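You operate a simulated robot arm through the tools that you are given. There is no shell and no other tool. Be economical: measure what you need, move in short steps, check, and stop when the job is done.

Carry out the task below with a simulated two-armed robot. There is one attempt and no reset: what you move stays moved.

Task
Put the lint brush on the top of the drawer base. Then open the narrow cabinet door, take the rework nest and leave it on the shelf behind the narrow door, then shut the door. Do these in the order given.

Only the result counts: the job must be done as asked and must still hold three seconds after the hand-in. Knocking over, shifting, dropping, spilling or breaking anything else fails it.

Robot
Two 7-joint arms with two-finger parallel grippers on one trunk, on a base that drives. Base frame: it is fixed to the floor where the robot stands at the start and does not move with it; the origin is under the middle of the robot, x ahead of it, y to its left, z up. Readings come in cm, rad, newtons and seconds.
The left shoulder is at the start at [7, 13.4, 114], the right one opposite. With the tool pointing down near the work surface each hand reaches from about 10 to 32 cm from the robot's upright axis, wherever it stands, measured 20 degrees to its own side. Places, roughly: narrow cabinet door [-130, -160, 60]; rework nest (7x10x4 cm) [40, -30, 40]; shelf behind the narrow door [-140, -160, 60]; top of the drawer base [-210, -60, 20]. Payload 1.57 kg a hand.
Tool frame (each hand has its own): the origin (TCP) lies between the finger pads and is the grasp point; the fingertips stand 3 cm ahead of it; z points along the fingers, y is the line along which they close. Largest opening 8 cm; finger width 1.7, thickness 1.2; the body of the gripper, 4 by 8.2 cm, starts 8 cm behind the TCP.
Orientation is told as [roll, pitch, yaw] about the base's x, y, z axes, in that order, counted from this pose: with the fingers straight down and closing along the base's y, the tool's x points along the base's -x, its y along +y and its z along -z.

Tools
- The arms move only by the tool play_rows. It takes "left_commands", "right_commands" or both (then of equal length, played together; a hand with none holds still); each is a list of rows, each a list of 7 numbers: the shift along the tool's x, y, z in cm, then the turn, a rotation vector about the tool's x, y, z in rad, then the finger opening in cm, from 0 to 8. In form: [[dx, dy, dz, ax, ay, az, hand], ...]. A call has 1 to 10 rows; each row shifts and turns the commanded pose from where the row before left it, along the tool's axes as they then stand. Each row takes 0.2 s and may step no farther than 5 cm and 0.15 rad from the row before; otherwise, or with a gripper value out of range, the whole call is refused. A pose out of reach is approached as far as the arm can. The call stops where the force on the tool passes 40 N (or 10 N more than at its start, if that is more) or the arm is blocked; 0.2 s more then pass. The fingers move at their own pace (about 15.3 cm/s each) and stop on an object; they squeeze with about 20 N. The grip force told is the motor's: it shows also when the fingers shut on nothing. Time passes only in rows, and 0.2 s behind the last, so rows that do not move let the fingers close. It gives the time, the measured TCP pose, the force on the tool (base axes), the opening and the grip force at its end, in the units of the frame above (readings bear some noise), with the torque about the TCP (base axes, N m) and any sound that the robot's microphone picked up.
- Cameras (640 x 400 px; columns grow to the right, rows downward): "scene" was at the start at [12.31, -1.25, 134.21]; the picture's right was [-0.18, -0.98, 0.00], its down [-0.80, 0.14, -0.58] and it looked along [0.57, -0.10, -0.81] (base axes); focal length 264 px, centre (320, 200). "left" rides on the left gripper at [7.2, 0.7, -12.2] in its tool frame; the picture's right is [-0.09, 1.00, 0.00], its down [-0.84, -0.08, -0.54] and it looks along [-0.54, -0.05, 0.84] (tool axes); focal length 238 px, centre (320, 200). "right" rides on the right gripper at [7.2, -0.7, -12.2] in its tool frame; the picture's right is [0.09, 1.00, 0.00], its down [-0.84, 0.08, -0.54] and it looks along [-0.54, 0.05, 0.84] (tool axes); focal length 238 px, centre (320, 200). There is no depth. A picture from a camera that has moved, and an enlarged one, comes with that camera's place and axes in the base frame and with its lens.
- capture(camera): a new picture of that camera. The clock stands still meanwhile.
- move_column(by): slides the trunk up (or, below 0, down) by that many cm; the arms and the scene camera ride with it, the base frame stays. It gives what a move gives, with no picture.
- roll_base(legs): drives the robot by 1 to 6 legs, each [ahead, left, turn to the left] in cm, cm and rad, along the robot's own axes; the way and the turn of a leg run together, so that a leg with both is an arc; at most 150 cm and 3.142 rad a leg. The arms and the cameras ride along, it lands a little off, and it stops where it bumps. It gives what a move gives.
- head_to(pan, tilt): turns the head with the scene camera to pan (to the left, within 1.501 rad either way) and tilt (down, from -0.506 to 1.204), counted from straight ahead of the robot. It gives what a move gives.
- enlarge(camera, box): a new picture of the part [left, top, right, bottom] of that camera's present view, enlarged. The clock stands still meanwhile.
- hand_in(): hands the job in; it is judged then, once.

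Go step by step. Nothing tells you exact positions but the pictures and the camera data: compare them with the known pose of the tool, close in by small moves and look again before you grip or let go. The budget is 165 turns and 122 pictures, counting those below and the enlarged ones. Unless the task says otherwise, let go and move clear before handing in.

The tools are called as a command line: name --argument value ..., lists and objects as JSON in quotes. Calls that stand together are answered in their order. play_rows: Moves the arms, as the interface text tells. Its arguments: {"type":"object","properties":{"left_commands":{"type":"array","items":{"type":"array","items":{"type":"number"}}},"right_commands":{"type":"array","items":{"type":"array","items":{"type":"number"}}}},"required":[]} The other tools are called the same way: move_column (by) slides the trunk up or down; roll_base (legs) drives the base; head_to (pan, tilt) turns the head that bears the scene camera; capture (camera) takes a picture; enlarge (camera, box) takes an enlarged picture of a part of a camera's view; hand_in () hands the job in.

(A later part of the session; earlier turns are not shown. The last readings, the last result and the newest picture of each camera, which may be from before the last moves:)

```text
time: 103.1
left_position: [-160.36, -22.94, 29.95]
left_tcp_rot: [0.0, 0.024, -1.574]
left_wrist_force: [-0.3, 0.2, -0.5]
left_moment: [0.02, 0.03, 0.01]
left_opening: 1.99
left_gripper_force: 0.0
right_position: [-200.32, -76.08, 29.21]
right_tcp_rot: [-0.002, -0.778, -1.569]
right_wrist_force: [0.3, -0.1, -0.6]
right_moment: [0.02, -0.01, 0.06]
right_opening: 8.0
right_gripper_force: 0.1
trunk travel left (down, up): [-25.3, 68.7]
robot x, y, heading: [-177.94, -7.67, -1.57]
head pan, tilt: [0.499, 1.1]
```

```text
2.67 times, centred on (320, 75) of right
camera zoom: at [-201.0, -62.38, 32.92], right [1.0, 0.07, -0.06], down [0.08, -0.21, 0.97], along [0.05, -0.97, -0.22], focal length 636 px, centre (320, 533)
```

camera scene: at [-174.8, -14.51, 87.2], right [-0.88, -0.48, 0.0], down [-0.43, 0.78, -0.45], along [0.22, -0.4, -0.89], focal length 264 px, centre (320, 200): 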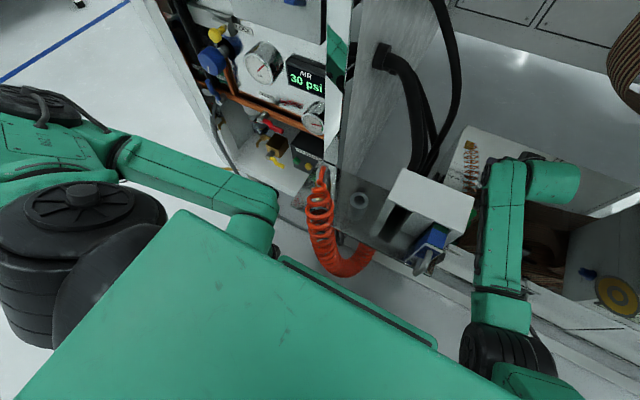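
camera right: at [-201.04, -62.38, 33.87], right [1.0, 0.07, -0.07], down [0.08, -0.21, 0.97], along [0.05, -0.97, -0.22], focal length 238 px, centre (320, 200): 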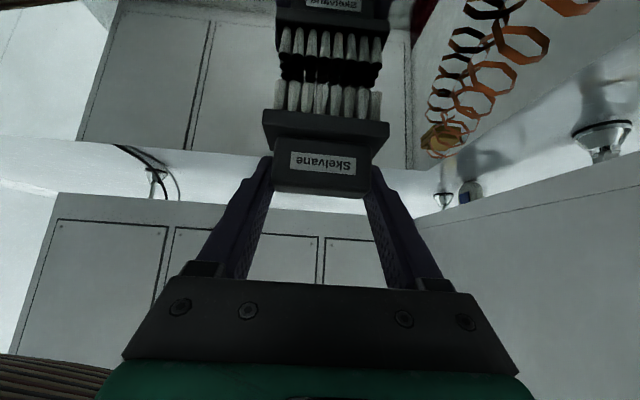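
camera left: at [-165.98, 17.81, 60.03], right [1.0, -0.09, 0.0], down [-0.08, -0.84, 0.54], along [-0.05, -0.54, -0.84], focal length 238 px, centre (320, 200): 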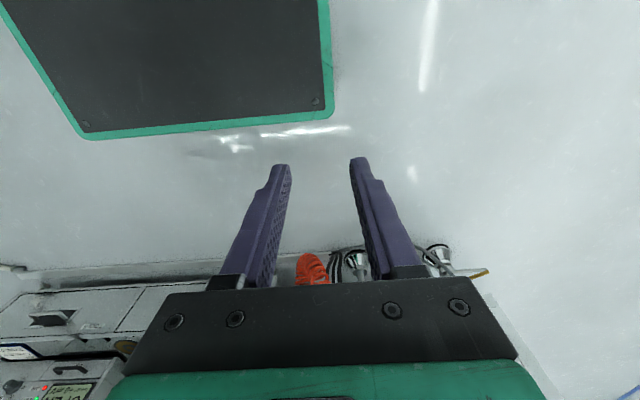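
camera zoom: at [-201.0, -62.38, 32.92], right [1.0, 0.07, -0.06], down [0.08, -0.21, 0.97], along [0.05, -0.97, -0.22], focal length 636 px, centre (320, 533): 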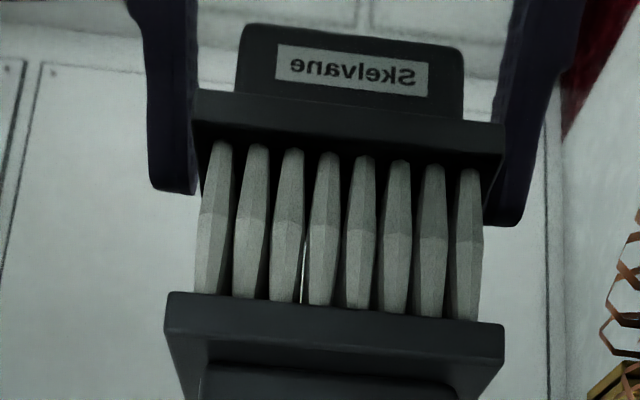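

The brush stands on the top. Retract along the tool axis, raise and back off.

play_rows --right_commands '[[0, 0, -1, 0, 0, 0, 8], [0, 0, -2, 0, 0, 0, 8], [0, 0, -3, 0, 0, 0, 8], [0, 0, -4, 0, 0, 0, 8], [0, 0, -4, 0, 0, 0, 8]]'

capture --camera "right"

move_column --by 12

roll_base --legs '[[-35, 0, 0]]'

head_to --pan -0.15 --tilt 0.7

enlarge --camera "scene" --box '[200, 120, 440, 270]'

```text
time: 104.3
left_position: [-160.39, -23.03, 29.91]
left_tcp_rot: [0.0, 0.024, -1.573]
left_wrist_force: [-1.1, 0.2, 0.4]
left_moment: [-0.01, 0.0, -0.01]
left_opening: 1.99
left_gripper_force: 0.0
right_position: [-200.26, -66.2, 39.22]
right_tcp_rot: [0.0, -0.779, -1.571]
right_wrist_force: [0.3, 0.3, 0.3]
right_moment: [-0.03, -0.02, 0.0]
right_opening: 8.0
right_gripper_force: 0.1
trunk travel left (down, up): [-25.3, 68.7]
robot x, y, heading: [-177.83, -8.41, -1.571]
head pan, tilt: [0.499, 1.1]
```

```text
56 pictures are left
camera right: at [-200.96, -52.45, 42.88], right [1.0, 0.07, -0.07], down [0.08, -0.21, 0.97], along [0.05, -0.97, -0.22], focal length 238 px, centre (320, 200)
```

right: 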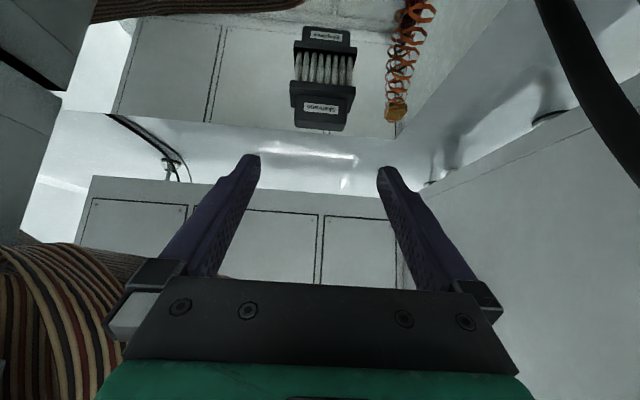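

```text
time: 105.8
left_position: [-160.42, -23.01, 41.97]
left_tcp_rot: [-0.001, 0.025, -1.572]
left_wrist_force: [0.3, 0.5, 0.1]
left_moment: [0.01, -0.03, 0.01]
left_opening: 2.0
left_gripper_force: 0.1
right_position: [-200.43, -66.26, 51.16]
right_tcp_rot: [0.001, -0.778, -1.569]
right_wrist_force: [0.5, 1.0, 0.0]
right_moment: [-0.03, 0.04, 0.01]
right_opening: 7.99
right_gripper_force: 0.0
trunk travel left (down, up): [-37.3, 56.7]
robot x, y, heading: [-177.78, -8.09, -1.571]
head pan, tilt: [0.499, 1.1]
```

```text
time: 108.1
left_position: [-160.36, 12.21, 42.01]
left_tcp_rot: [0.002, 0.022, -1.571]
left_wrist_force: [-0.8, -0.2, -0.2]
left_moment: [0.02, -0.02, 0.0]
left_opening: 1.98
left_gripper_force: 0.1
right_position: [-200.11, -31.12, 51.3]
right_tcp_rot: [0.003, -0.78, -1.568]
right_wrist_force: [0.9, -0.1, 0.1]
right_moment: [-0.01, 0.0, -0.05]
right_opening: 8.0
right_gripper_force: 0.0
trunk travel left (down, up): [-37.3, 56.7]
robot x, y, heading: [-178.23, 27.26, -1.571]
head pan, tilt: [0.499, 1.1]
```

```text
time: 109.1
left_position: [-160.38, 12.28, 42.01]
left_tcp_rot: [0.0, 0.025, -1.575]
left_wrist_force: [-0.4, 0.7, -0.1]
left_moment: [-0.01, -0.04, 0.04]
left_opening: 2.0
left_gripper_force: 0.0
right_position: [-200.31, -31.01, 51.2]
right_tcp_rot: [0.0, -0.779, -1.569]
right_wrist_force: [0.2, 0.3, 0.3]
right_moment: [-0.01, 0.0, 0.01]
right_opening: 8.0
right_gripper_force: 0.1
trunk travel left (down, up): [-37.3, 56.7]
robot x, y, heading: [-177.99, 27.54, -1.57]
head pan, tilt: [-0.15, 0.7]
```

```text
2.67 times, centred on (320, 195) of scene
camera zoom: at [-179.09, 13.81, 102.2], right [-0.99, 0.15, 0.0], down [0.1, 0.64, -0.76], along [-0.11, -0.76, -0.64], focal length 705 px, centre (320, 213)
```

zoom: 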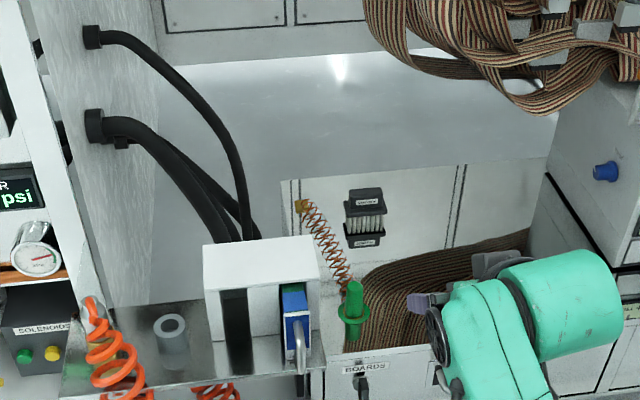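

The brush stands on the drawer base top. Now to the cabinet doors on the machine's front face: drive round and look.

roll_base --legs '[[0, 120, 0], [145, 0, 0]]'

roll_base --legs '[[25, 0, 0], [0, 0, -1.571]]'

head_to --pan 0 --tilt 0.6

capture --camera "scene"

```text
time: 111.0
left_position: [-146.74, 12.07, 41.99]
left_tcp_rot: [0.002, 0.023, -1.58]
left_wrist_force: [0.3, 0.1, -0.2]
left_moment: [-0.02, -0.03, -0.01]
left_opening: 2.0
left_gripper_force: 0.0
right_position: [-188.75, -30.78, 51.35]
right_tcp_rot: [-0.034, -0.781, -1.582]
right_wrist_force: [-18.1, -2.5, -1.5]
right_moment: [0.01, 0.17, -0.22]
right_opening: 6.33
right_gripper_force: 0.0
trunk travel left (down, up): [-37.3, 56.7]
robot x, y, heading: [-164.13, 27.3, -1.577]
head pan, tilt: [-0.15, 0.7]
stopped in leg 1: the force on the tool passed its limit (the readings are from after the stop); the commanded pose is now the measured one
```

```text
time: 111.9
left_position: [-146.91, 10.1, 42.01]
left_tcp_rot: [0.0, 0.02, -1.583]
left_wrist_force: [0.2, 0.2, -1.1]
left_moment: [-0.01, 0.0, -0.02]
left_opening: 2.01
left_gripper_force: 0.0
right_position: [-189.11, -32.24, 51.53]
right_tcp_rot: [-0.05, -0.771, -1.578]
right_wrist_force: [-9.7, 18.6, 10.5]
right_moment: [0.02, -0.24, 0.86]
right_opening: 7.09
right_gripper_force: 0.1
trunk travel left (down, up): [-37.3, 56.7]
robot x, y, heading: [-164.4, 24.83, -1.581]
head pan, tilt: [-0.15, 0.7]
stopped in leg 1: the force on the tool passed its limit (the readings are from after the stop); the commanded pose is now the measured one
```

```text
time: 112.6
left_position: [-146.88, 10.18, 42.02]
left_tcp_rot: [0.001, 0.018, -1.581]
left_wrist_force: [-0.3, 0.4, 0.0]
left_moment: [0.03, 0.03, 0.01]
left_opening: 1.97
left_gripper_force: 0.0
right_position: [-189.06, -32.24, 51.45]
right_tcp_rot: [-0.045, -0.769, -1.579]
right_wrist_force: [-13.0, 22.7, 13.8]
right_moment: [-0.03, -0.22, 0.78]
right_opening: 6.73
right_gripper_force: 0.0
trunk travel left (down, up): [-37.3, 56.7]
robot x, y, heading: [-163.87, 24.93, -1.574]
head pan, tilt: [0.0, 0.6]
```

```text
54 pictures are left
camera scene: at [-164.3, 11.76, 103.13], right [-1.0, 0.01, 0.0], down [0.01, 0.56, -0.83], along [-0.01, -0.83, -0.56], focal length 264 px, centre (320, 200)
```

scene: 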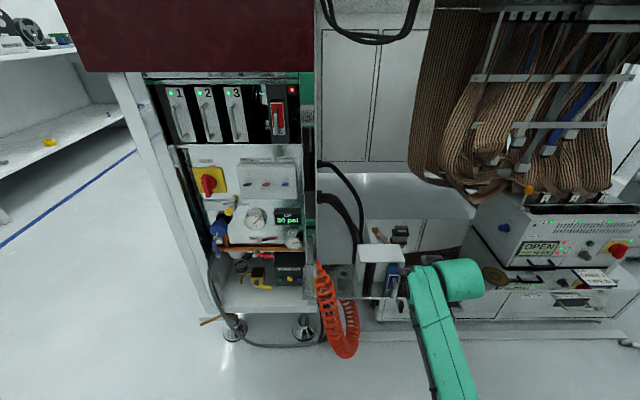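

The right hand bumped the white connector box beside the drawer base. I ease off the way I came (right, then back).

roll_base --legs '[[0, -2, 0], [-20, 0, 0]]'

enlarge --camera "scene" --box '[260, 150, 500, 300]'

```text
time: 113.5
left_position: [-148.77, 10.27, 42.14]
left_tcp_rot: [-0.002, 0.02, -1.581]
left_wrist_force: [0.2, 0.3, 0.1]
left_moment: [0.03, 0.0, 0.02]
left_opening: 2.03
left_gripper_force: 0.0
right_position: [-189.98, -32.31, 51.37]
right_tcp_rot: [-0.03, -0.768, -1.57]
right_wrist_force: [0.2, 16.4, 9.7]
right_moment: [0.03, -0.42, 0.7]
right_opening: 7.97
right_gripper_force: 0.0
trunk travel left (down, up): [-37.3, 56.7]
robot x, y, heading: [-166.13, 25.08, -1.579]
head pan, tilt: [0.0, 0.6]
stopped in leg 1: the force on the tool passed its limit (the readings are from after the stop); the commanded pose is now the measured one
```

```text
2.67 times, centred on (380, 225) of scene
camera zoom: at [-166.08, 11.71, 103.11], right [-1.0, 0.01, 0.0], down [0.0, 0.56, -0.83], along [-0.01, -0.83, -0.56], focal length 705 px, centre (160, 133)
```

zoom: 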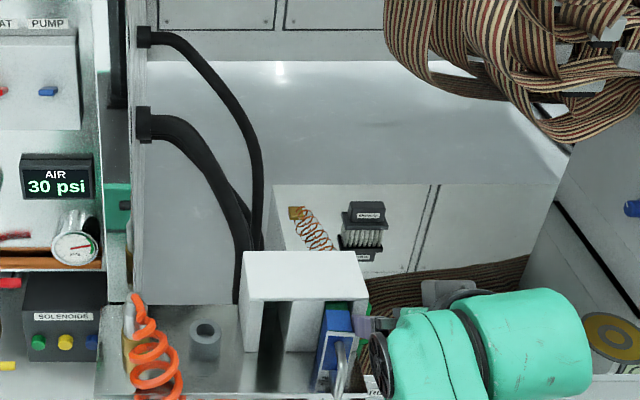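

roll_base --legs '[[-15, 0, 0]]'

enlarge --camera "scene" --box '[260, 150, 500, 300]'

```text
time: 114.9
left_position: [-148.69, 25.25, 42.02]
left_tcp_rot: [-0.002, 0.025, -1.578]
left_wrist_force: [-0.2, -0.1, -0.1]
left_moment: [0.02, -0.01, 0.0]
left_opening: 1.98
left_gripper_force: 0.2
right_position: [-189.74, -17.29, 51.13]
right_tcp_rot: [-0.029, -0.765, -1.57]
right_wrist_force: [-0.7, -0.7, -0.7]
right_moment: [0.01, 0.02, 0.01]
right_opening: 7.98
right_gripper_force: 0.1
trunk travel left (down, up): [-37.3, 56.7]
robot x, y, heading: [-165.93, 40.31, -1.574]
head pan, tilt: [0.0, 0.6]
```

```text
2.67 times, centred on (380, 225) of scene
camera zoom: at [-166.04, 26.5, 103.07], right [-1.0, 0.0, 0.0], down [0.0, 0.56, -0.83], along [0.0, -0.83, -0.56], focal length 705 px, centre (160, 133)
```

zoom: 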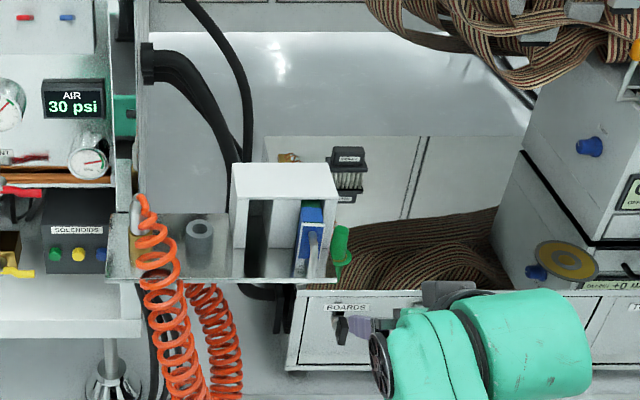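

Everything looks intact and the hand is free. Retract the right arm, then drive with clearance to the cabinet front.

play_rows --right_commands '[[1.6, 0, -1.6, 0, 0, 0, 8], [1.6, 0, -1.6, 0, 0, 0, 8], [1.6, 0, -1.6, 0, 0, 0, 8], [1.6, 0, -1.6, 0, 0, 0, 8], [1.6, 0, -1.6, 0, 0, 0, 8], [1.6, 0, -1.6, 0, 0, 0, 8], [1.6, 0, -1.6, 0, 0, 0, 8]]'

roll_base --legs '[[0, 115, 0], [150, 0, 0], [35, 0, 0], [0, 0, -1.571]]'

head_to --pan 0 --tilt 0.4

capture --camera "scene"

```text
time: 116.5
left_position: [-148.65, 25.33, 42.1]
left_tcp_rot: [-0.001, 0.025, -1.577]
left_wrist_force: [-0.6, -0.5, -0.2]
left_moment: [0.01, 0.0, 0.02]
left_opening: 2.01
left_gripper_force: 0.2
right_position: [-189.4, -1.62, 51.58]
right_tcp_rot: [-0.029, -0.764, -1.569]
right_wrist_force: [0.0, 0.3, -0.1]
right_moment: [0.03, 0.02, -0.02]
right_opening: 8.0
right_gripper_force: 0.0
trunk travel left (down, up): [-37.3, 56.7]
robot x, y, heading: [-166.15, 40.32, -1.571]
head pan, tilt: [0.0, 0.6]
```

```text
time: 135.1
left_position: [-66.81, -161.88, 41.99]
left_tcp_rot: [-0.001, 0.024, 3.108]
left_wrist_force: [-0.2, 0.8, -0.2]
left_moment: [-0.01, -0.03, 0.01]
left_opening: 2.01
left_gripper_force: 0.0
right_position: [-92.6, -120.27, 51.42]
right_tcp_rot: [-0.028, -0.763, 3.117]
right_wrist_force: [-0.6, 0.7, -0.4]
right_moment: [-0.01, -0.01, 0.0]
right_opening: 8.01
right_gripper_force: 0.1
trunk travel left (down, up): [-37.3, 56.7]
robot x, y, heading: [-51.22, -144.78, 3.115]
head pan, tilt: [0.0, 0.6]
```

```text
time: 135.8
left_position: [-66.85, -161.81, 42.01]
left_tcp_rot: [-0.002, 0.024, 3.108]
left_wrist_force: [-0.6, -0.2, 0.9]
left_moment: [0.0, -0.02, 0.01]
left_opening: 1.99
left_gripper_force: 0.1
right_position: [-92.56, -120.38, 51.49]
right_tcp_rot: [-0.027, -0.763, 3.117]
right_wrist_force: [-0.1, 0.3, -0.6]
right_moment: [0.0, 0.0, 0.0]
right_opening: 7.99
right_gripper_force: 0.1
trunk travel left (down, up): [-37.3, 56.7]
robot x, y, heading: [-51.34, -144.92, 3.111]
head pan, tilt: [0.0, 0.4]
```

```text
51 pictures are left
camera scene: at [-65.48, -144.28, 104.88], right [0.03, 1.0, 0.0], down [0.39, -0.01, -0.92], along [-0.92, 0.03, -0.39], focal length 264 px, centre (320, 200)
```

scene: 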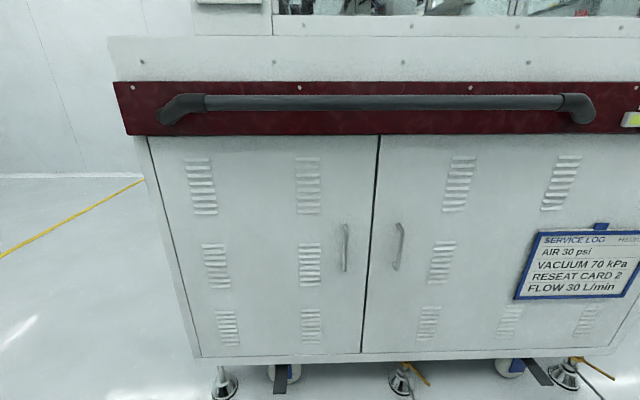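

The narrow door is the left one (y≈-180…-130), handle near [-122,-136,66]. I zoom on the handle and turn the right hand horizontal.

enlarge --camera "scene" --box '[290, 200, 450, 300]'

play_rows --right_commands '[[0, 0, 0, 0, -0.135, 0, 8], [0, 0, 0, 0, -0.135, 0, 8], [0, 0, 0, 0, -0.135, 0, 8], [0, 0, 0, 0, -0.135, 0, 8], [0, 0, 0, 0, -0.135, 0, 8], [0, 0, 0, 0, -0.135, 0, 8]]'

move_column --by 13

capture --camera "right"

```text
4.00 times, centred on (370, 250) of scene
camera zoom: at [-65.48, -144.28, 104.88], right [0.03, 1.0, 0.0], down [0.39, -0.01, -0.92], along [-0.92, 0.03, -0.39], focal length 1058 px, centre (120, 0)
```

zoom: 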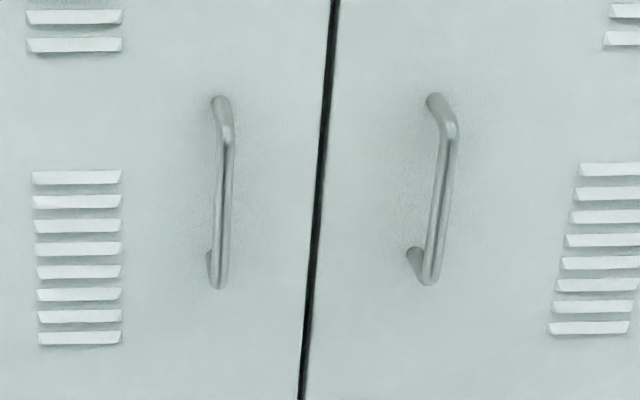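

```text
time: 137.2
left_position: [-66.78, -161.85, 41.98]
left_tcp_rot: [-0.001, 0.025, 3.108]
left_wrist_force: [-0.4, -1.2, 0.5]
left_moment: [0.03, -0.02, 0.02]
left_opening: 2.0
left_gripper_force: 0.1
right_position: [-92.61, -120.23, 51.38]
right_tcp_rot: [-1.745, -1.551, -1.443]
right_wrist_force: [-0.1, -0.4, -0.1]
right_moment: [0.0, 0.01, 0.03]
right_opening: 8.01
right_gripper_force: 0.0
trunk travel left (down, up): [-37.3, 56.7]
robot x, y, heading: [-51.16, -144.77, 3.114]
head pan, tilt: [0.0, 0.4]
```

```text
time: 138.8
left_position: [-66.93, -161.75, 55.03]
left_tcp_rot: [-0.002, 0.024, 3.109]
left_wrist_force: [-0.3, -0.4, -0.4]
left_moment: [-0.02, -0.01, 0.0]
left_opening: 2.0
left_gripper_force: 0.1
right_position: [-92.64, -120.27, 64.48]
right_tcp_rot: [-1.67, -1.55, -1.514]
right_wrist_force: [0.2, 0.0, -0.6]
right_moment: [-0.03, -0.03, 0.03]
right_opening: 8.0
right_gripper_force: 0.0
trunk travel left (down, up): [-50.3, 43.7]
robot x, y, heading: [-51.14, -144.79, 3.111]
head pan, tilt: [0.0, 0.4]
```

```text
49 pictures are left
camera right: at [-80.33, -120.01, 57.25], right [-0.04, -0.99, -0.11], down [0.54, -0.12, 0.83], along [-0.84, -0.02, 0.54], focal length 238 px, centre (320, 200)
```

right: 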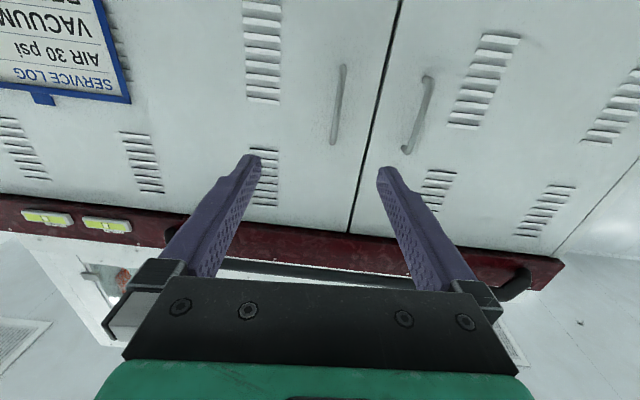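

Handle bar at about [-122.8,-135.6,65.8]. I drive the hand to 9 cm in front of it and check.

roll_base --legs '[[0, 16.2, 0], [20, 0, 0]]'

capture --camera "right"

capture --camera "scene"

```text
time: 141.4
left_position: [-87.2, -177.56, 54.97]
left_tcp_rot: [0.0, 0.026, 3.11]
left_wrist_force: [-0.3, 0.6, -1.0]
left_moment: [0.02, 0.01, -0.01]
left_opening: 1.98
left_gripper_force: 0.0
right_position: [-113.0, -135.92, 64.52]
right_tcp_rot: [-1.632, -1.551, -1.553]
right_wrist_force: [-0.6, -0.7, -0.6]
right_moment: [-0.03, 0.01, 0.01]
right_opening: 8.0
right_gripper_force: 0.0
trunk travel left (down, up): [-50.3, 43.7]
robot x, y, heading: [-72.07, -160.7, 3.114]
head pan, tilt: [0.0, 0.4]
```

```text
48 pictures are left
camera right: at [-100.75, -135.68, 57.23], right [-0.04, -0.99, -0.11], down [0.54, -0.12, 0.83], along [-0.84, -0.03, 0.54], focal length 238 px, centre (320, 200)
```

right: 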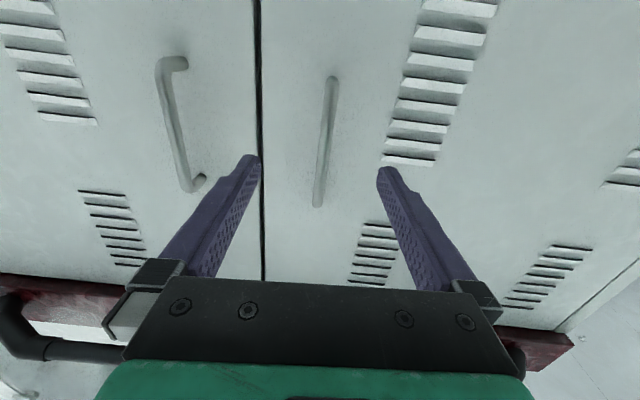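

```text
47 pictures are left
camera scene: at [-85.91, -159.91, 117.87], right [0.03, 1.0, 0.0], down [0.39, -0.01, -0.92], along [-0.92, 0.03, -0.39], focal length 264 px, centre (320, 200)
```

scene: 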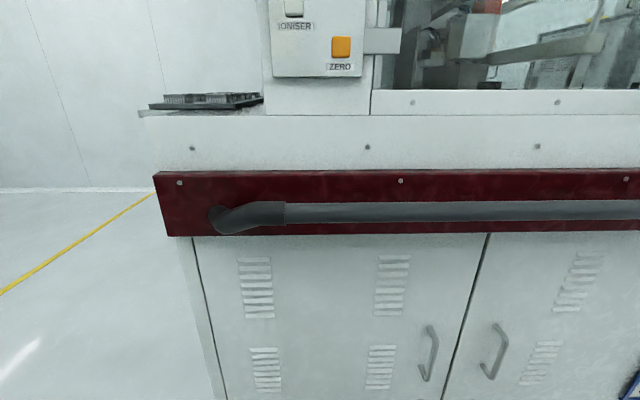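

Fingers straddle the bar. Advance 9 cm along the fingers and close.

play_rows --right_commands '[[0, 0, 1.8, 0, 0, 0, 8], [0, 0, 1.8, 0, 0, 0, 8], [0, 0, 1.8, 0, 0, 0, 8], [0, 0, 1.8, 0, 0, 0, 8], [0, 0, 1.6, 0, 0, 0, 8], [0, 0, 0, 0, 0, 0, 4], [0, 0, 0, 0, 0, 0, 0], [0, 0, 0, 0, 0, 0, 0]]'

capture --camera "right"

```text
time: 143.2
left_position: [-87.11, -177.69, 54.95]
left_tcp_rot: [-0.005, 0.024, 3.112]
left_wrist_force: [-0.7, -1.0, -0.8]
left_moment: [0.0, 0.01, 0.0]
left_opening: 2.02
left_gripper_force: 0.0
right_position: [-121.78, -136.08, 64.39]
right_tcp_rot: [-1.591, -1.55, -1.588]
right_wrist_force: [3.0, -23.5, -4.3]
right_moment: [-0.49, 0.45, 0.12]
right_opening: 1.19
right_gripper_force: 29.0
trunk travel left (down, up): [-50.3, 43.7]
robot x, y, heading: [-71.78, -160.07, 3.117]
head pan, tilt: [0.0, 0.4]
```

```text
46 pictures are left
camera right: at [-109.54, -135.75, 57.24], right [-0.04, -0.99, -0.11], down [0.54, -0.12, 0.83], along [-0.84, -0.03, 0.54], focal length 238 px, centre (320, 200)
```

right: 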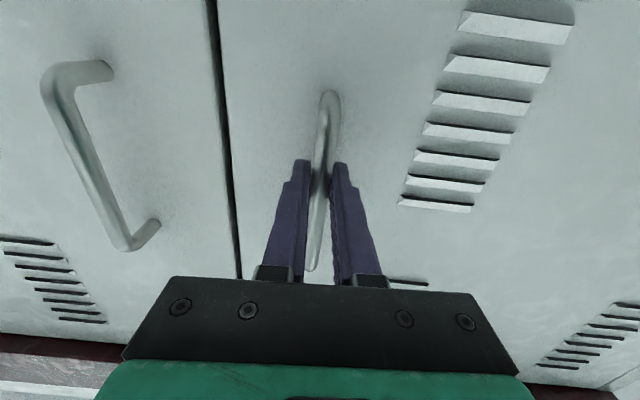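

Bar gripped. I relieve the side load and pull gently.

play_rows --right_commands '[[0, 0.5, 0, 0, 0, 0, 0], [0, 0, -0.7, 0, 0, 0, 0], [0, 0, -0.7, 0, 0, 0, 0], [0, 0, -0.7, 0, 0, 0, 0], [0, 0.05, -0.9, 0, 0, 0, 0], [0, 0.1, -1, 0, 0, 0, 0]]'

```text
time: 144.7
left_position: [-87.21, -177.54, 54.88]
left_tcp_rot: [-0.006, 0.025, 3.111]
left_wrist_force: [-0.3, 0.6, 0.4]
left_moment: [-0.01, 0.02, 0.02]
left_opening: 1.99
left_gripper_force: 0.0
right_position: [-117.87, -136.61, 64.41]
right_tcp_rot: [-1.632, -1.548, -1.552]
right_wrist_force: [-1.8, -17.4, -2.3]
right_moment: [-0.51, 0.0, 0.1]
right_opening: 1.18
right_gripper_force: 29.9
trunk travel left (down, up): [-50.3, 43.7]
robot x, y, heading: [-71.84, -160.4, 3.116]
head pan, tilt: [0.0, 0.4]
```

No latch. Continue swinging along the arc with matching hand rotation.

play_rows --right_commands '[[0, 0.6, -2, 0.045, 0, 0, 0], [0, 0.25, -2, 0.045, 0, 0, 0], [0, 0.25, -2, 0.045, 0, 0, 0], [0, 0.25, -2, 0.045, 0, 0, 0], [0, 0.25, -2, 0.045, 0, 0, 0], [0, 0.25, -2, 0.045, 0, 0, 0]]'

capture --camera "scene"

```text
time: 145.4
left_position: [-87.06, -177.49, 54.94]
left_tcp_rot: [-0.001, 0.026, 3.11]
left_wrist_force: [-0.1, -0.8, 0.1]
left_moment: [0.0, 0.05, -0.01]
left_opening: 2.03
left_gripper_force: 0.0
right_position: [-113.35, -137.62, 64.94]
right_tcp_rot: [-1.718, -1.403, -1.466]
right_wrist_force: [0.1, -3.7, -5.3]
right_moment: [-0.6, 0.39, 0.14]
right_opening: 1.46
right_gripper_force: 30.5
trunk travel left (down, up): [-50.3, 43.7]
robot x, y, heading: [-71.7, -160.55, 3.113]
head pan, tilt: [0.0, 0.4]
stopped in row 3 (right hand): the arm was blocked; the commanded pose is now the measured one
```

```text
45 pictures are left
camera scene: at [-85.8, -159.92, 117.91], right [0.03, 1.0, 0.0], down [0.39, -0.01, -0.92], along [-0.92, 0.03, -0.39], focal length 264 px, centre (320, 200)
```

scene: 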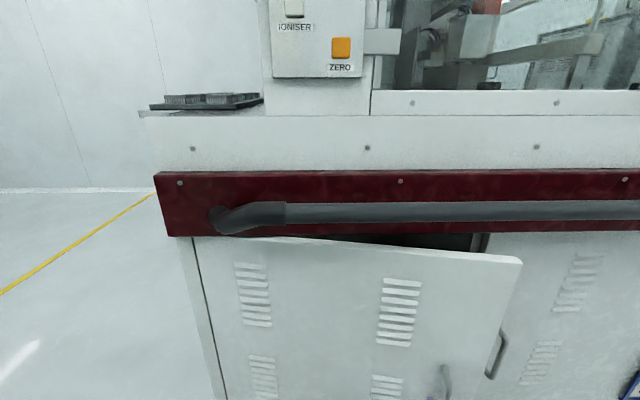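

The arm blocked at a joint limit; I pull further with the base instead.

roll_base --legs '[[-4.2, 1.0, 0], [-4.2, 1.5, 0]]'

```text
time: 146.8
left_position: [-78.89, -180.39, 54.9]
left_tcp_rot: [-0.005, 0.027, 3.112]
left_wrist_force: [-0.2, -0.4, -0.1]
left_moment: [0.0, -0.02, 0.0]
left_opening: 2.0
left_gripper_force: 0.1
right_position: [-105.05, -140.78, 65.06]
right_tcp_rot: [-1.717, -1.398, -1.462]
right_wrist_force: [-13.5, -27.7, -10.1]
right_moment: [-0.57, 0.23, 0.13]
right_opening: 1.48
right_gripper_force: 31.0
trunk travel left (down, up): [-50.3, 43.7]
robot x, y, heading: [-63.34, -162.82, 3.115]
head pan, tilt: [0.0, 0.4]
```

roll_base --legs '[[-4.5, 2.8, 0], [-4.5, 3, 0]]'

capture --camera "scene"

```text
time: 148.3
left_position: [-69.87, -186.32, 54.99]
left_tcp_rot: [-0.001, 0.024, 3.112]
left_wrist_force: [0.6, -1.1, -0.1]
left_moment: [0.02, 0.03, -0.01]
left_opening: 2.0
left_gripper_force: 0.1
right_position: [-96.15, -146.65, 65.03]
right_tcp_rot: [-1.731, -1.402, -1.446]
right_wrist_force: [-2.7, -3.0, -4.4]
right_moment: [-0.56, 0.59, -0.03]
right_opening: 1.43
right_gripper_force: 30.8
trunk travel left (down, up): [-50.3, 43.7]
robot x, y, heading: [-54.58, -169.32, 3.118]
head pan, tilt: [0.0, 0.4]
```

```text
44 pictures are left
camera scene: at [-68.67, -168.77, 117.87], right [0.03, 1.0, 0.0], down [0.39, -0.01, -0.92], along [-0.92, 0.02, -0.39], focal length 264 px, centre (320, 200)
```

scene: 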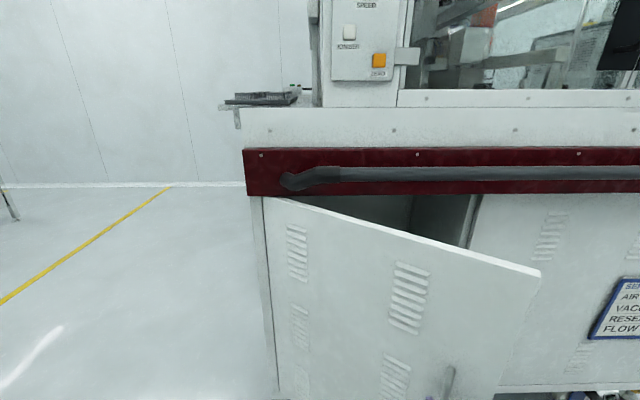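

Door about 37° open. Continue along the arc.

roll_base --legs '[[-3.9, 3.4, 0], [-3.7, 3.9, 0], [-3.5, 4.5, 0]]'

roll_base --legs '[[-2.2, 4.0, 0], [-1.8, 4.0, 0], [-1.4, 4.0, 0]]'

capture --camera "scene"

```text
time: 150.3
left_position: [-59.08, -198.51, 54.95]
left_tcp_rot: [-0.004, 0.027, 3.111]
left_wrist_force: [-0.1, 0.6, 0.4]
left_moment: [-0.02, 0.01, 0.04]
left_opening: 2.01
left_gripper_force: 0.0
right_position: [-85.46, -158.85, 65.1]
right_tcp_rot: [-1.725, -1.4, -1.454]
right_wrist_force: [-22.4, -12.7, 2.4]
right_moment: [-0.57, 0.3, 0.12]
right_opening: 1.49
right_gripper_force: 30.9
trunk travel left (down, up): [-50.3, 43.7]
robot x, y, heading: [-43.56, -181.46, 3.115]
head pan, tilt: [0.0, 0.4]
```

```text
time: 152.2
left_position: [-54.12, -210.64, 54.92]
left_tcp_rot: [-0.004, 0.027, 3.11]
left_wrist_force: [0.0, 0.0, -0.3]
left_moment: [0.02, -0.03, -0.02]
left_opening: 1.99
left_gripper_force: 0.0
right_position: [-80.46, -171.03, 64.88]
right_tcp_rot: [-1.726, -1.401, -1.453]
right_wrist_force: [-18.6, -4.2, -0.6]
right_moment: [-0.59, 0.61, 0.04]
right_opening: 1.47
right_gripper_force: 30.5
trunk travel left (down, up): [-50.3, 43.7]
robot x, y, heading: [-38.3, -193.28, 3.116]
head pan, tilt: [0.0, 0.4]
```

```text
43 pictures are left
camera scene: at [-53.02, -193.21, 117.84], right [0.03, 1.0, 0.0], down [0.39, -0.01, -0.92], along [-0.92, 0.03, -0.39], focal length 264 px, centre (320, 200)
```

scene: 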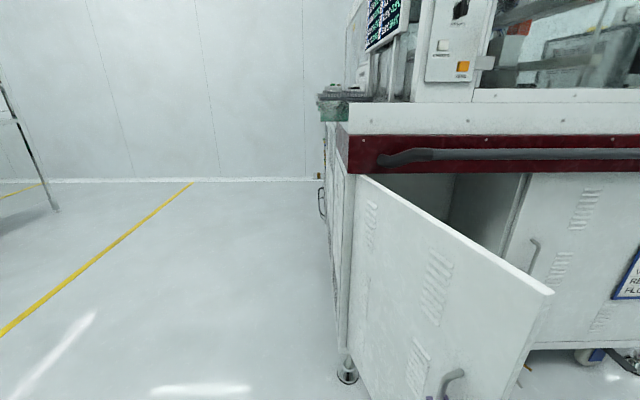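

roll_base --legs '[[-1.3, 5, 0], [-0.8, 5, 0], [-0.3, 5, 0]]'

roll_base --legs '[[0.3, 4, 0], [0.8, 4, 0]]'

capture --camera "scene"

```text
time: 154.2
left_position: [-52.21, -225.69, 54.94]
left_tcp_rot: [-0.001, 0.028, 3.113]
left_wrist_force: [-1.0, -0.5, -0.5]
left_moment: [0.04, 0.01, 0.01]
left_opening: 2.01
left_gripper_force: 0.1
right_position: [-78.34, -186.06, 65.01]
right_tcp_rot: [-1.724, -1.403, -1.457]
right_wrist_force: [-17.5, 1.3, 0.1]
right_moment: [-0.54, 0.38, -0.07]
right_opening: 1.43
right_gripper_force: 30.5
trunk travel left (down, up): [-50.3, 43.7]
robot x, y, heading: [-36.42, -208.44, 3.122]
head pan, tilt: [0.0, 0.4]
```

```text
time: 155.6
left_position: [-53.34, -233.74, 54.83]
left_tcp_rot: [-0.003, 0.024, 3.109]
left_wrist_force: [-0.4, 0.1, 0.0]
left_moment: [0.03, -0.03, 0.02]
left_opening: 1.98
left_gripper_force: 0.1
right_position: [-79.59, -193.98, 65.08]
right_tcp_rot: [-1.737, -1.402, -1.447]
right_wrist_force: [0.7, 0.6, 0.6]
right_moment: [-0.06, -0.02, -0.05]
right_opening: 0.0
right_gripper_force: 21.0
trunk travel left (down, up): [-50.3, 43.7]
robot x, y, heading: [-37.77, -216.51, 3.112]
head pan, tilt: [0.0, 0.4]
```

```text
42 pictures are left
camera scene: at [-52.09, -216.26, 117.88], right [0.03, 1.0, 0.0], down [0.39, -0.01, -0.92], along [-0.92, 0.03, -0.39], focal length 264 px, centre (320, 200)
```

scene: 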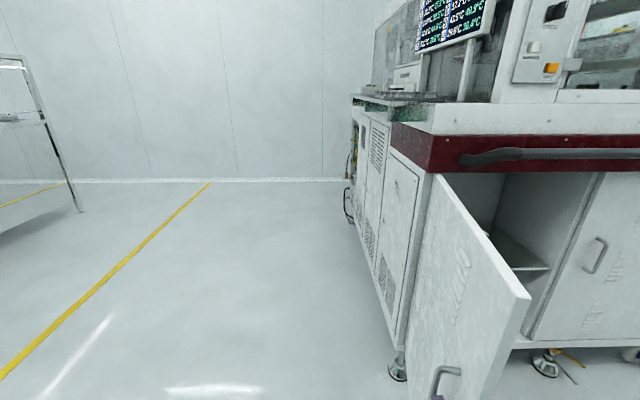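

The door is about 90° open; the hand has slid off the handle. Now back away and drive to the bench to fetch the nest.

roll_base --legs '[[-14, 0, 0], [0, -105, 0], [0, -105, 0], [32, 0, 0], [0, 0, 3.141]]'

head_to --pan -0.3 --tilt 0.6

capture --camera "scene"

```text
time: 176.0
left_position: [-34.96, 9.92, 55.04]
left_tcp_rot: [-0.001, 0.025, -0.022]
left_wrist_force: [0.4, 0.9, 0.5]
left_moment: [0.0, 0.02, -0.01]
left_opening: 2.0
left_gripper_force: 0.1
right_position: [-8.2, -29.54, 65.16]
right_tcp_rot: [-1.74, -1.403, 1.711]
right_wrist_force: [0.0, -0.8, -0.2]
right_moment: [-0.03, 0.01, -0.01]
right_opening: 0.0
right_gripper_force: 20.9
trunk travel left (down, up): [-50.3, 43.7]
robot x, y, heading: [-50.37, -7.45, -0.011]
head pan, tilt: [0.0, 0.4]
```

```text
time: 176.8
left_position: [-34.96, 9.83, 55.02]
left_tcp_rot: [-0.001, 0.025, -0.02]
left_wrist_force: [0.0, -0.5, 0.3]
left_moment: [0.0, -0.01, -0.01]
left_opening: 1.99
left_gripper_force: 0.1
right_position: [-8.14, -29.62, 65.01]
right_tcp_rot: [-1.739, -1.404, 1.709]
right_wrist_force: [-0.5, -0.8, -0.3]
right_moment: [-0.02, 0.02, 0.0]
right_opening: 0.0
right_gripper_force: 21.0
trunk travel left (down, up): [-50.3, 43.7]
robot x, y, heading: [-49.9, -7.12, -0.015]
head pan, tilt: [-0.3, 0.6]
```

```text
41 pictures are left
camera scene: at [-36.64, -10.26, 116.07], right [-0.31, -0.95, 0.0], down [-0.54, 0.18, -0.83], along [0.78, -0.26, -0.56], focal length 264 px, centre (320, 200)
```

scene: 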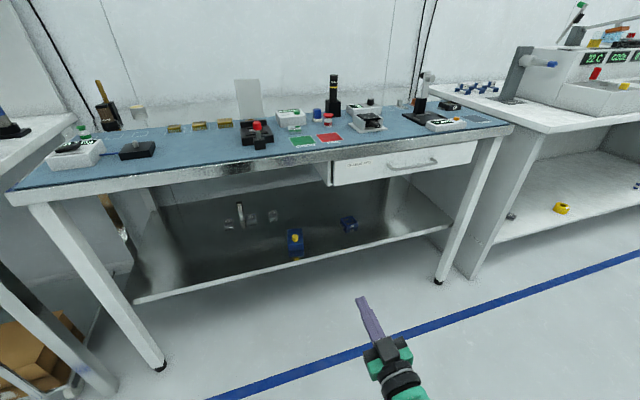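

I undo the hand's yaw, tilt it back to 45°, open it, and look at the nest.

play_rows --right_commands '[[0, 0, 0, -0.075, 0, 0, 8], [0, 0, 0, -0.075, 0, 0, 8], [0, 0, 0, 0, 0.13, 0, 8], [0, 0, 0, 0, 0.13, 0, 8], [0, 0, 0, 0, 0.13, 0, 8], [0, 0, 0, 0, 0.13, 0, 8], [0, 0, 0, 0, 0.13, 0, 8], [0, 0, 0, 0, 0.12, 0, 8]]'

enlarge --camera "scene" --box '[250, 200, 380, 280]'

capture --camera "right"

```text
time: 178.6
left_position: [-34.89, 9.76, 54.89]
left_tcp_rot: [-0.004, 0.023, -0.02]
left_wrist_force: [-0.1, 0.0, 0.5]
left_moment: [0.03, -0.01, -0.02]
left_opening: 1.99
left_gripper_force: 0.1
right_position: [-8.23, -29.65, 65.01]
right_tcp_rot: [-0.239, -0.787, 0.293]
right_wrist_force: [0.3, -0.6, 0.9]
right_moment: [0.01, -0.02, -0.01]
right_opening: 7.99
right_gripper_force: 0.1
trunk travel left (down, up): [-50.3, 43.7]
robot x, y, heading: [-50.09, -7.57, -0.017]
head pan, tilt: [-0.3, 0.6]
```

```text
4.92 times, centred on (315, 240) of scene
camera zoom: at [-36.6, -10.26, 116.06], right [-0.31, -0.95, 0.0], down [-0.54, 0.18, -0.82], along [0.78, -0.26, -0.57], focal length 1302 px, centre (345, 3)
```

zoom: 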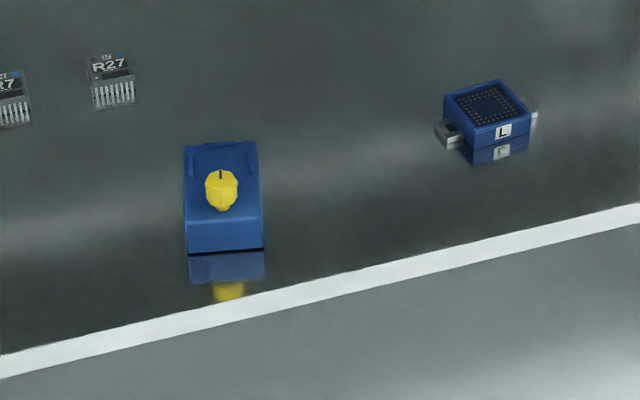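

```text
39 pictures are left
camera right: at [-21.88, -31.35, 68.44], right [-0.18, 0.96, -0.23], down [0.16, 0.26, 0.95], along [0.97, 0.14, -0.2], focal length 238 px, centre (320, 200)
```

right: 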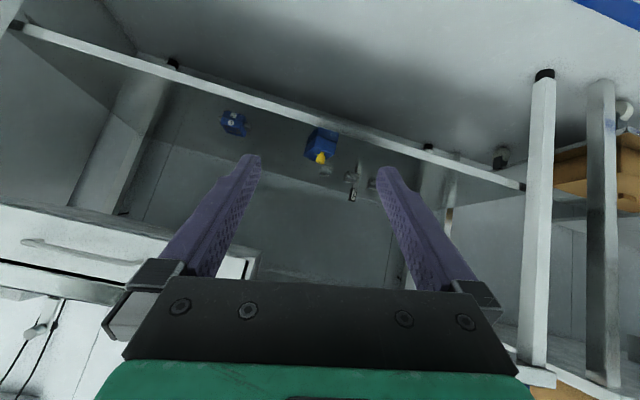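

I correct the hand's orientation (45° down, yaw −12° to match the nest's axis), lower 8 cm and approach.

play_rows --right_commands '[[0, 0, 0, 0.04, 0.0145, 0.117, 8], [0, 0, 0, 0.04, 0.0145, 0.117, 8], [0, 0, 0, 0.04, 0.0145, 0.117, 8]]'

move_column --by -9

roll_base --legs '[[34, 6, 0.015]]'

capture --camera "right"

head_to --pan -0.4 --tilt 0.8

capture --camera "scene"

```text
time: 179.4
left_position: [-34.88, 9.83, 54.93]
left_tcp_rot: [-0.002, 0.025, -0.021]
left_wrist_force: [0.2, 0.2, 1.3]
left_moment: [0.03, 0.02, -0.03]
left_opening: 2.01
left_gripper_force: 0.1
right_position: [-8.26, -29.58, 65.05]
right_tcp_rot: [0.001, -0.787, -0.212]
right_wrist_force: [-0.4, 0.2, 0.4]
right_moment: [-0.01, -0.01, 0.0]
right_opening: 8.02
right_gripper_force: 0.1
trunk travel left (down, up): [-50.3, 43.7]
robot x, y, heading: [-50.05, -7.68, -0.012]
head pan, tilt: [-0.3, 0.6]
```

```text
time: 180.6
left_position: [-34.97, 9.89, 45.97]
left_tcp_rot: [-0.003, 0.024, -0.019]
left_wrist_force: [0.0, 0.9, 0.8]
left_moment: [-0.01, 0.03, 0.02]
left_opening: 2.04
left_gripper_force: 0.0
right_position: [-8.38, -29.65, 56.03]
right_tcp_rot: [0.0, -0.789, -0.212]
right_wrist_force: [-0.5, -0.2, -0.1]
right_moment: [-0.02, -0.01, 0.03]
right_opening: 7.99
right_gripper_force: 0.0
trunk travel left (down, up): [-41.3, 52.7]
robot x, y, heading: [-50.12, -7.35, -0.014]
head pan, tilt: [-0.3, 0.6]
```

```text
time: 182.9
left_position: [-0.92, 15.64, 46.01]
left_tcp_rot: [-0.002, 0.024, -0.008]
left_wrist_force: [0.9, -0.5, 0.7]
left_moment: [-0.01, 0.02, -0.01]
left_opening: 1.99
left_gripper_force: 0.0
right_position: [26.35, -23.3, 56.13]
right_tcp_rot: [0.0, -0.785, -0.197]
right_wrist_force: [0.3, -0.2, 0.0]
right_moment: [0.0, -0.03, -0.01]
right_opening: 8.0
right_gripper_force: 0.0
trunk travel left (down, up): [-41.3, 52.7]
robot x, y, heading: [-16.04, -1.6, -0.002]
head pan, tilt: [-0.3, 0.6]
```

```text
38 pictures are left
camera right: at [12.79, -21.27, 59.56], right [0.13, 0.99, -0.07], down [0.22, 0.04, 0.98], along [0.97, -0.14, -0.21], focal length 238 px, centre (320, 200)
```

right: 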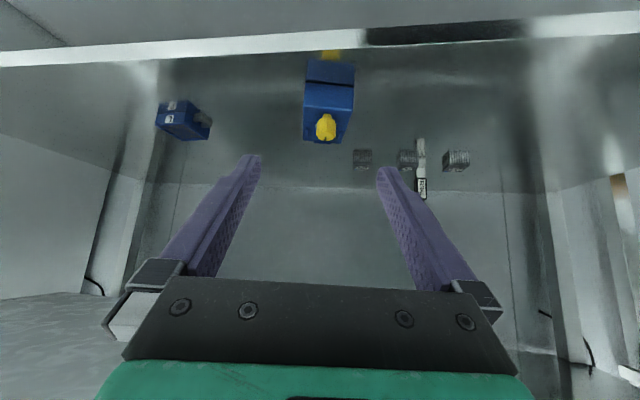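

```text
time: 183.6
left_position: [-0.82, 15.74, 46.01]
left_tcp_rot: [-0.003, 0.025, -0.007]
left_wrist_force: [0.7, -0.5, 0.0]
left_moment: [-0.01, 0.01, -0.01]
left_opening: 2.01
left_gripper_force: 0.0
right_position: [26.24, -23.38, 56.12]
right_tcp_rot: [0.001, -0.789, -0.197]
right_wrist_force: [-0.8, 0.3, 0.3]
right_moment: [0.0, 0.0, -0.06]
right_opening: 8.0
right_gripper_force: 0.2
trunk travel left (down, up): [-41.3, 52.7]
robot x, y, heading: [-15.73, -1.33, -0.004]
head pan, tilt: [-0.4, 0.799]
```

```text
37 pictures are left
camera scene: at [-3.31, -4.89, 105.38], right [-0.39, -0.92, 0.0], down [-0.66, 0.28, -0.7], along [0.64, -0.27, -0.72], focal length 264 px, centre (320, 200)
```

scene: 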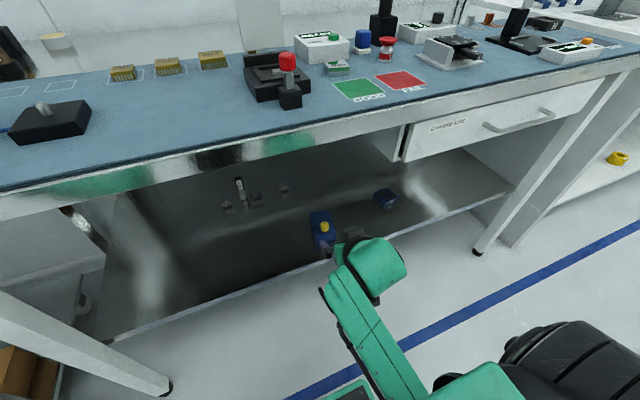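

Hand is well aligned with the nest at about [44,-25.5]. I advance and move to a standoff on the approach line.

roll_base --legs '[[10, 0, 0]]'

play_rows --right_commands '[[0.9, -0.1, 2.3, 0, 0, 0, 8], [0.9, -0.1, 2.3, 0, 0, 0, 8], [0.9, -0.1, 2.3, 0, 0, 0, 8]]'

enlarge --camera "right" --box '[180, 0, 460, 200]'

enlarge --camera "scene" --box '[260, 180, 420, 290]'

```text
time: 184.8
left_position: [9.26, 15.72, 46.02]
left_tcp_rot: [-0.001, 0.026, -0.006]
left_wrist_force: [1.1, -0.3, 1.0]
left_moment: [-0.02, -0.03, 0.0]
left_opening: 1.99
left_gripper_force: 0.1
right_position: [36.46, -23.33, 56.09]
right_tcp_rot: [-0.001, -0.786, -0.197]
right_wrist_force: [-0.3, 0.3, 0.4]
right_moment: [-0.03, 0.01, -0.02]
right_opening: 8.01
right_gripper_force: 0.0
trunk travel left (down, up): [-41.3, 52.7]
robot x, y, heading: [-5.76, -1.78, 0.003]
head pan, tilt: [-0.4, 0.799]
```

```text
time: 185.6
left_position: [9.08, 15.76, 45.99]
left_tcp_rot: [-0.001, 0.025, -0.007]
left_wrist_force: [-0.5, -0.5, 0.3]
left_moment: [0.0, 0.02, -0.01]
left_opening: 2.01
left_gripper_force: 0.1
right_position: [39.29, -24.22, 49.2]
right_tcp_rot: [0.0, -0.787, -0.198]
right_wrist_force: [-0.1, 0.1, -0.2]
right_moment: [0.02, 0.04, 0.04]
right_opening: 8.02
right_gripper_force: 0.0
trunk travel left (down, up): [-41.3, 52.7]
robot x, y, heading: [-5.65, -1.68, -0.001]
head pan, tilt: [-0.4, 0.799]
```

```text
2.00 times, centred on (320, 100) of right
camera zoom: at [25.74, -22.2, 52.75], right [0.13, 0.99, -0.07], down [0.22, 0.04, 0.98], along [0.97, -0.14, -0.21], focal length 477 px, centre (320, 400)
```

zoom: 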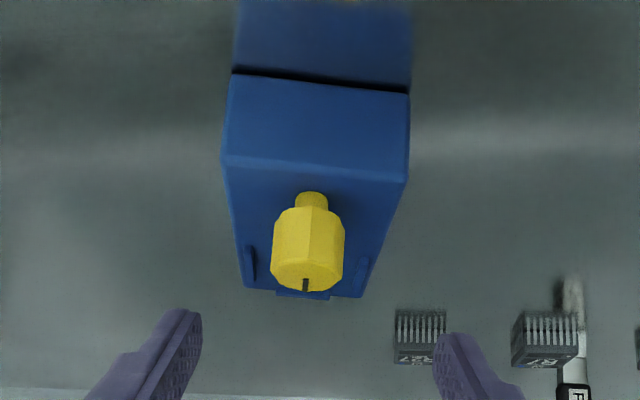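

```text
3.64 times, centred on (340, 235) of scene
camera zoom: at [6.78, -4.93, 105.37], right [-0.39, -0.92, 0.0], down [-0.66, 0.28, -0.7], along [0.64, -0.27, -0.72], focal length 962 px, centre (247, 73)
```

zoom: 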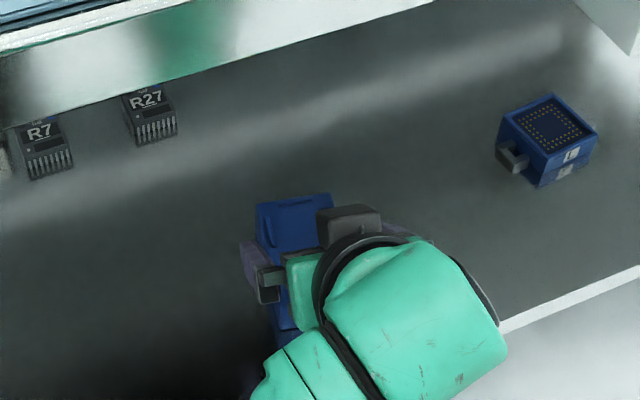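

Nest: top z≈41.9, centre [44.2,-25.8], width ≈6.2, yaw matches. I align laterally and go in along the axis, then check before closing.

play_rows --right_commands '[[0.84, -0.29, 1.0, 0, 0, 0, 8], [0.84, -0.29, 1.0, 0, 0, 0, 8], [0, 0, 2, 0, 0, 0, 8], [0, 0, 2, 0, 0, 0, 8]]'

enlarge --camera "right" --box '[180, 0, 460, 200]'

```text
time: 186.6
left_position: [9.2, 15.72, 46.03]
left_tcp_rot: [-0.001, 0.024, -0.008]
left_wrist_force: [-0.2, -0.1, 0.5]
left_moment: [0.01, -0.03, 0.0]
left_opening: 2.0
left_gripper_force: 0.1
right_position: [42.13, -25.43, 43.89]
right_tcp_rot: [0.0, -0.788, -0.196]
right_wrist_force: [-0.2, -0.6, -0.2]
right_moment: [0.02, -0.01, -0.01]
right_opening: 8.01
right_gripper_force: 0.1
trunk travel left (down, up): [-41.3, 52.7]
robot x, y, heading: [-5.76, -1.53, -0.005]
head pan, tilt: [-0.4, 0.799]
```

```text
2.00 times, centred on (320, 100) of right
camera zoom: at [28.6, -23.4, 47.38], right [0.13, 0.99, -0.07], down [0.22, 0.04, 0.98], along [0.97, -0.14, -0.21], focal length 477 px, centre (320, 400)
```

zoom: 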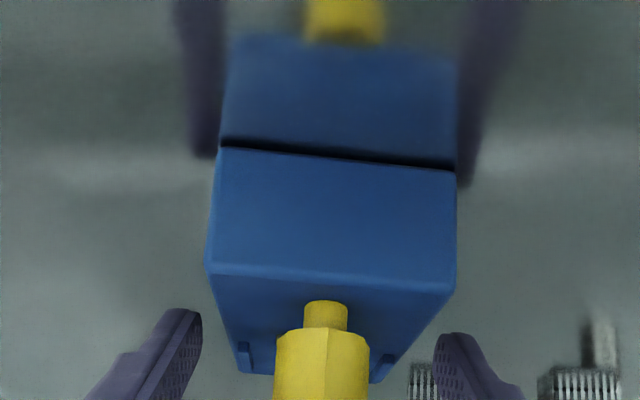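

Aligned to within a millimetre. Final 3 cm in, then close.

play_rows --right_commands '[[0, 0, 1.5, 0, 0, 0, 8], [0, 0, 1.5, 0, 0, 0, 8], [0, 0, 0, 0, 0, 0, 8], [0, 0, 0, 0, 0, 0, 6], [0, 0, 0, 0, 0, 0, 4], [0, 0, 0, 0, 0, 0, 4]]'

enlarge --camera "right" --box '[180, 0, 460, 200]'

```text
time: 187.9
left_position: [9.15, 15.71, 46.06]
left_tcp_rot: [-0.002, 0.024, -0.005]
left_wrist_force: [-0.6, 0.4, -0.1]
left_moment: [-0.02, -0.02, 0.01]
left_opening: 1.99
left_gripper_force: 0.1
right_position: [44.26, -25.88, 41.86]
right_tcp_rot: [-0.001, -0.789, -0.197]
right_wrist_force: [0.8, -0.2, 0.7]
right_moment: [-0.09, -0.13, 0.02]
right_opening: 6.37
right_gripper_force: 20.0
trunk travel left (down, up): [-41.3, 52.7]
robot x, y, heading: [-5.47, -1.64, -0.007]
head pan, tilt: [-0.4, 0.799]
```

```text
2.00 times, centred on (320, 100) of right
camera zoom: at [30.68, -23.78, 45.32], right [0.13, 0.99, -0.07], down [0.22, 0.04, 0.98], along [0.97, -0.14, -0.21], focal length 477 px, centre (320, 400)
```

zoom: 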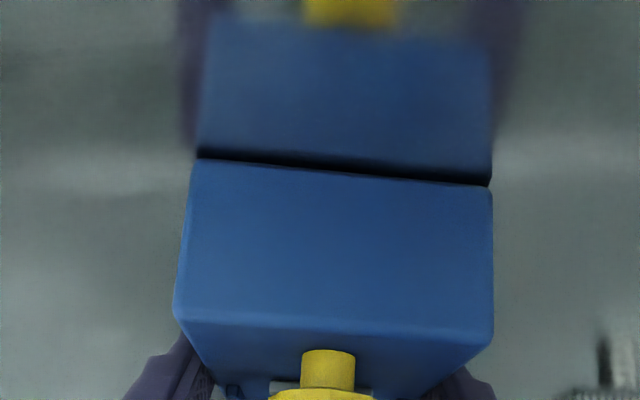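

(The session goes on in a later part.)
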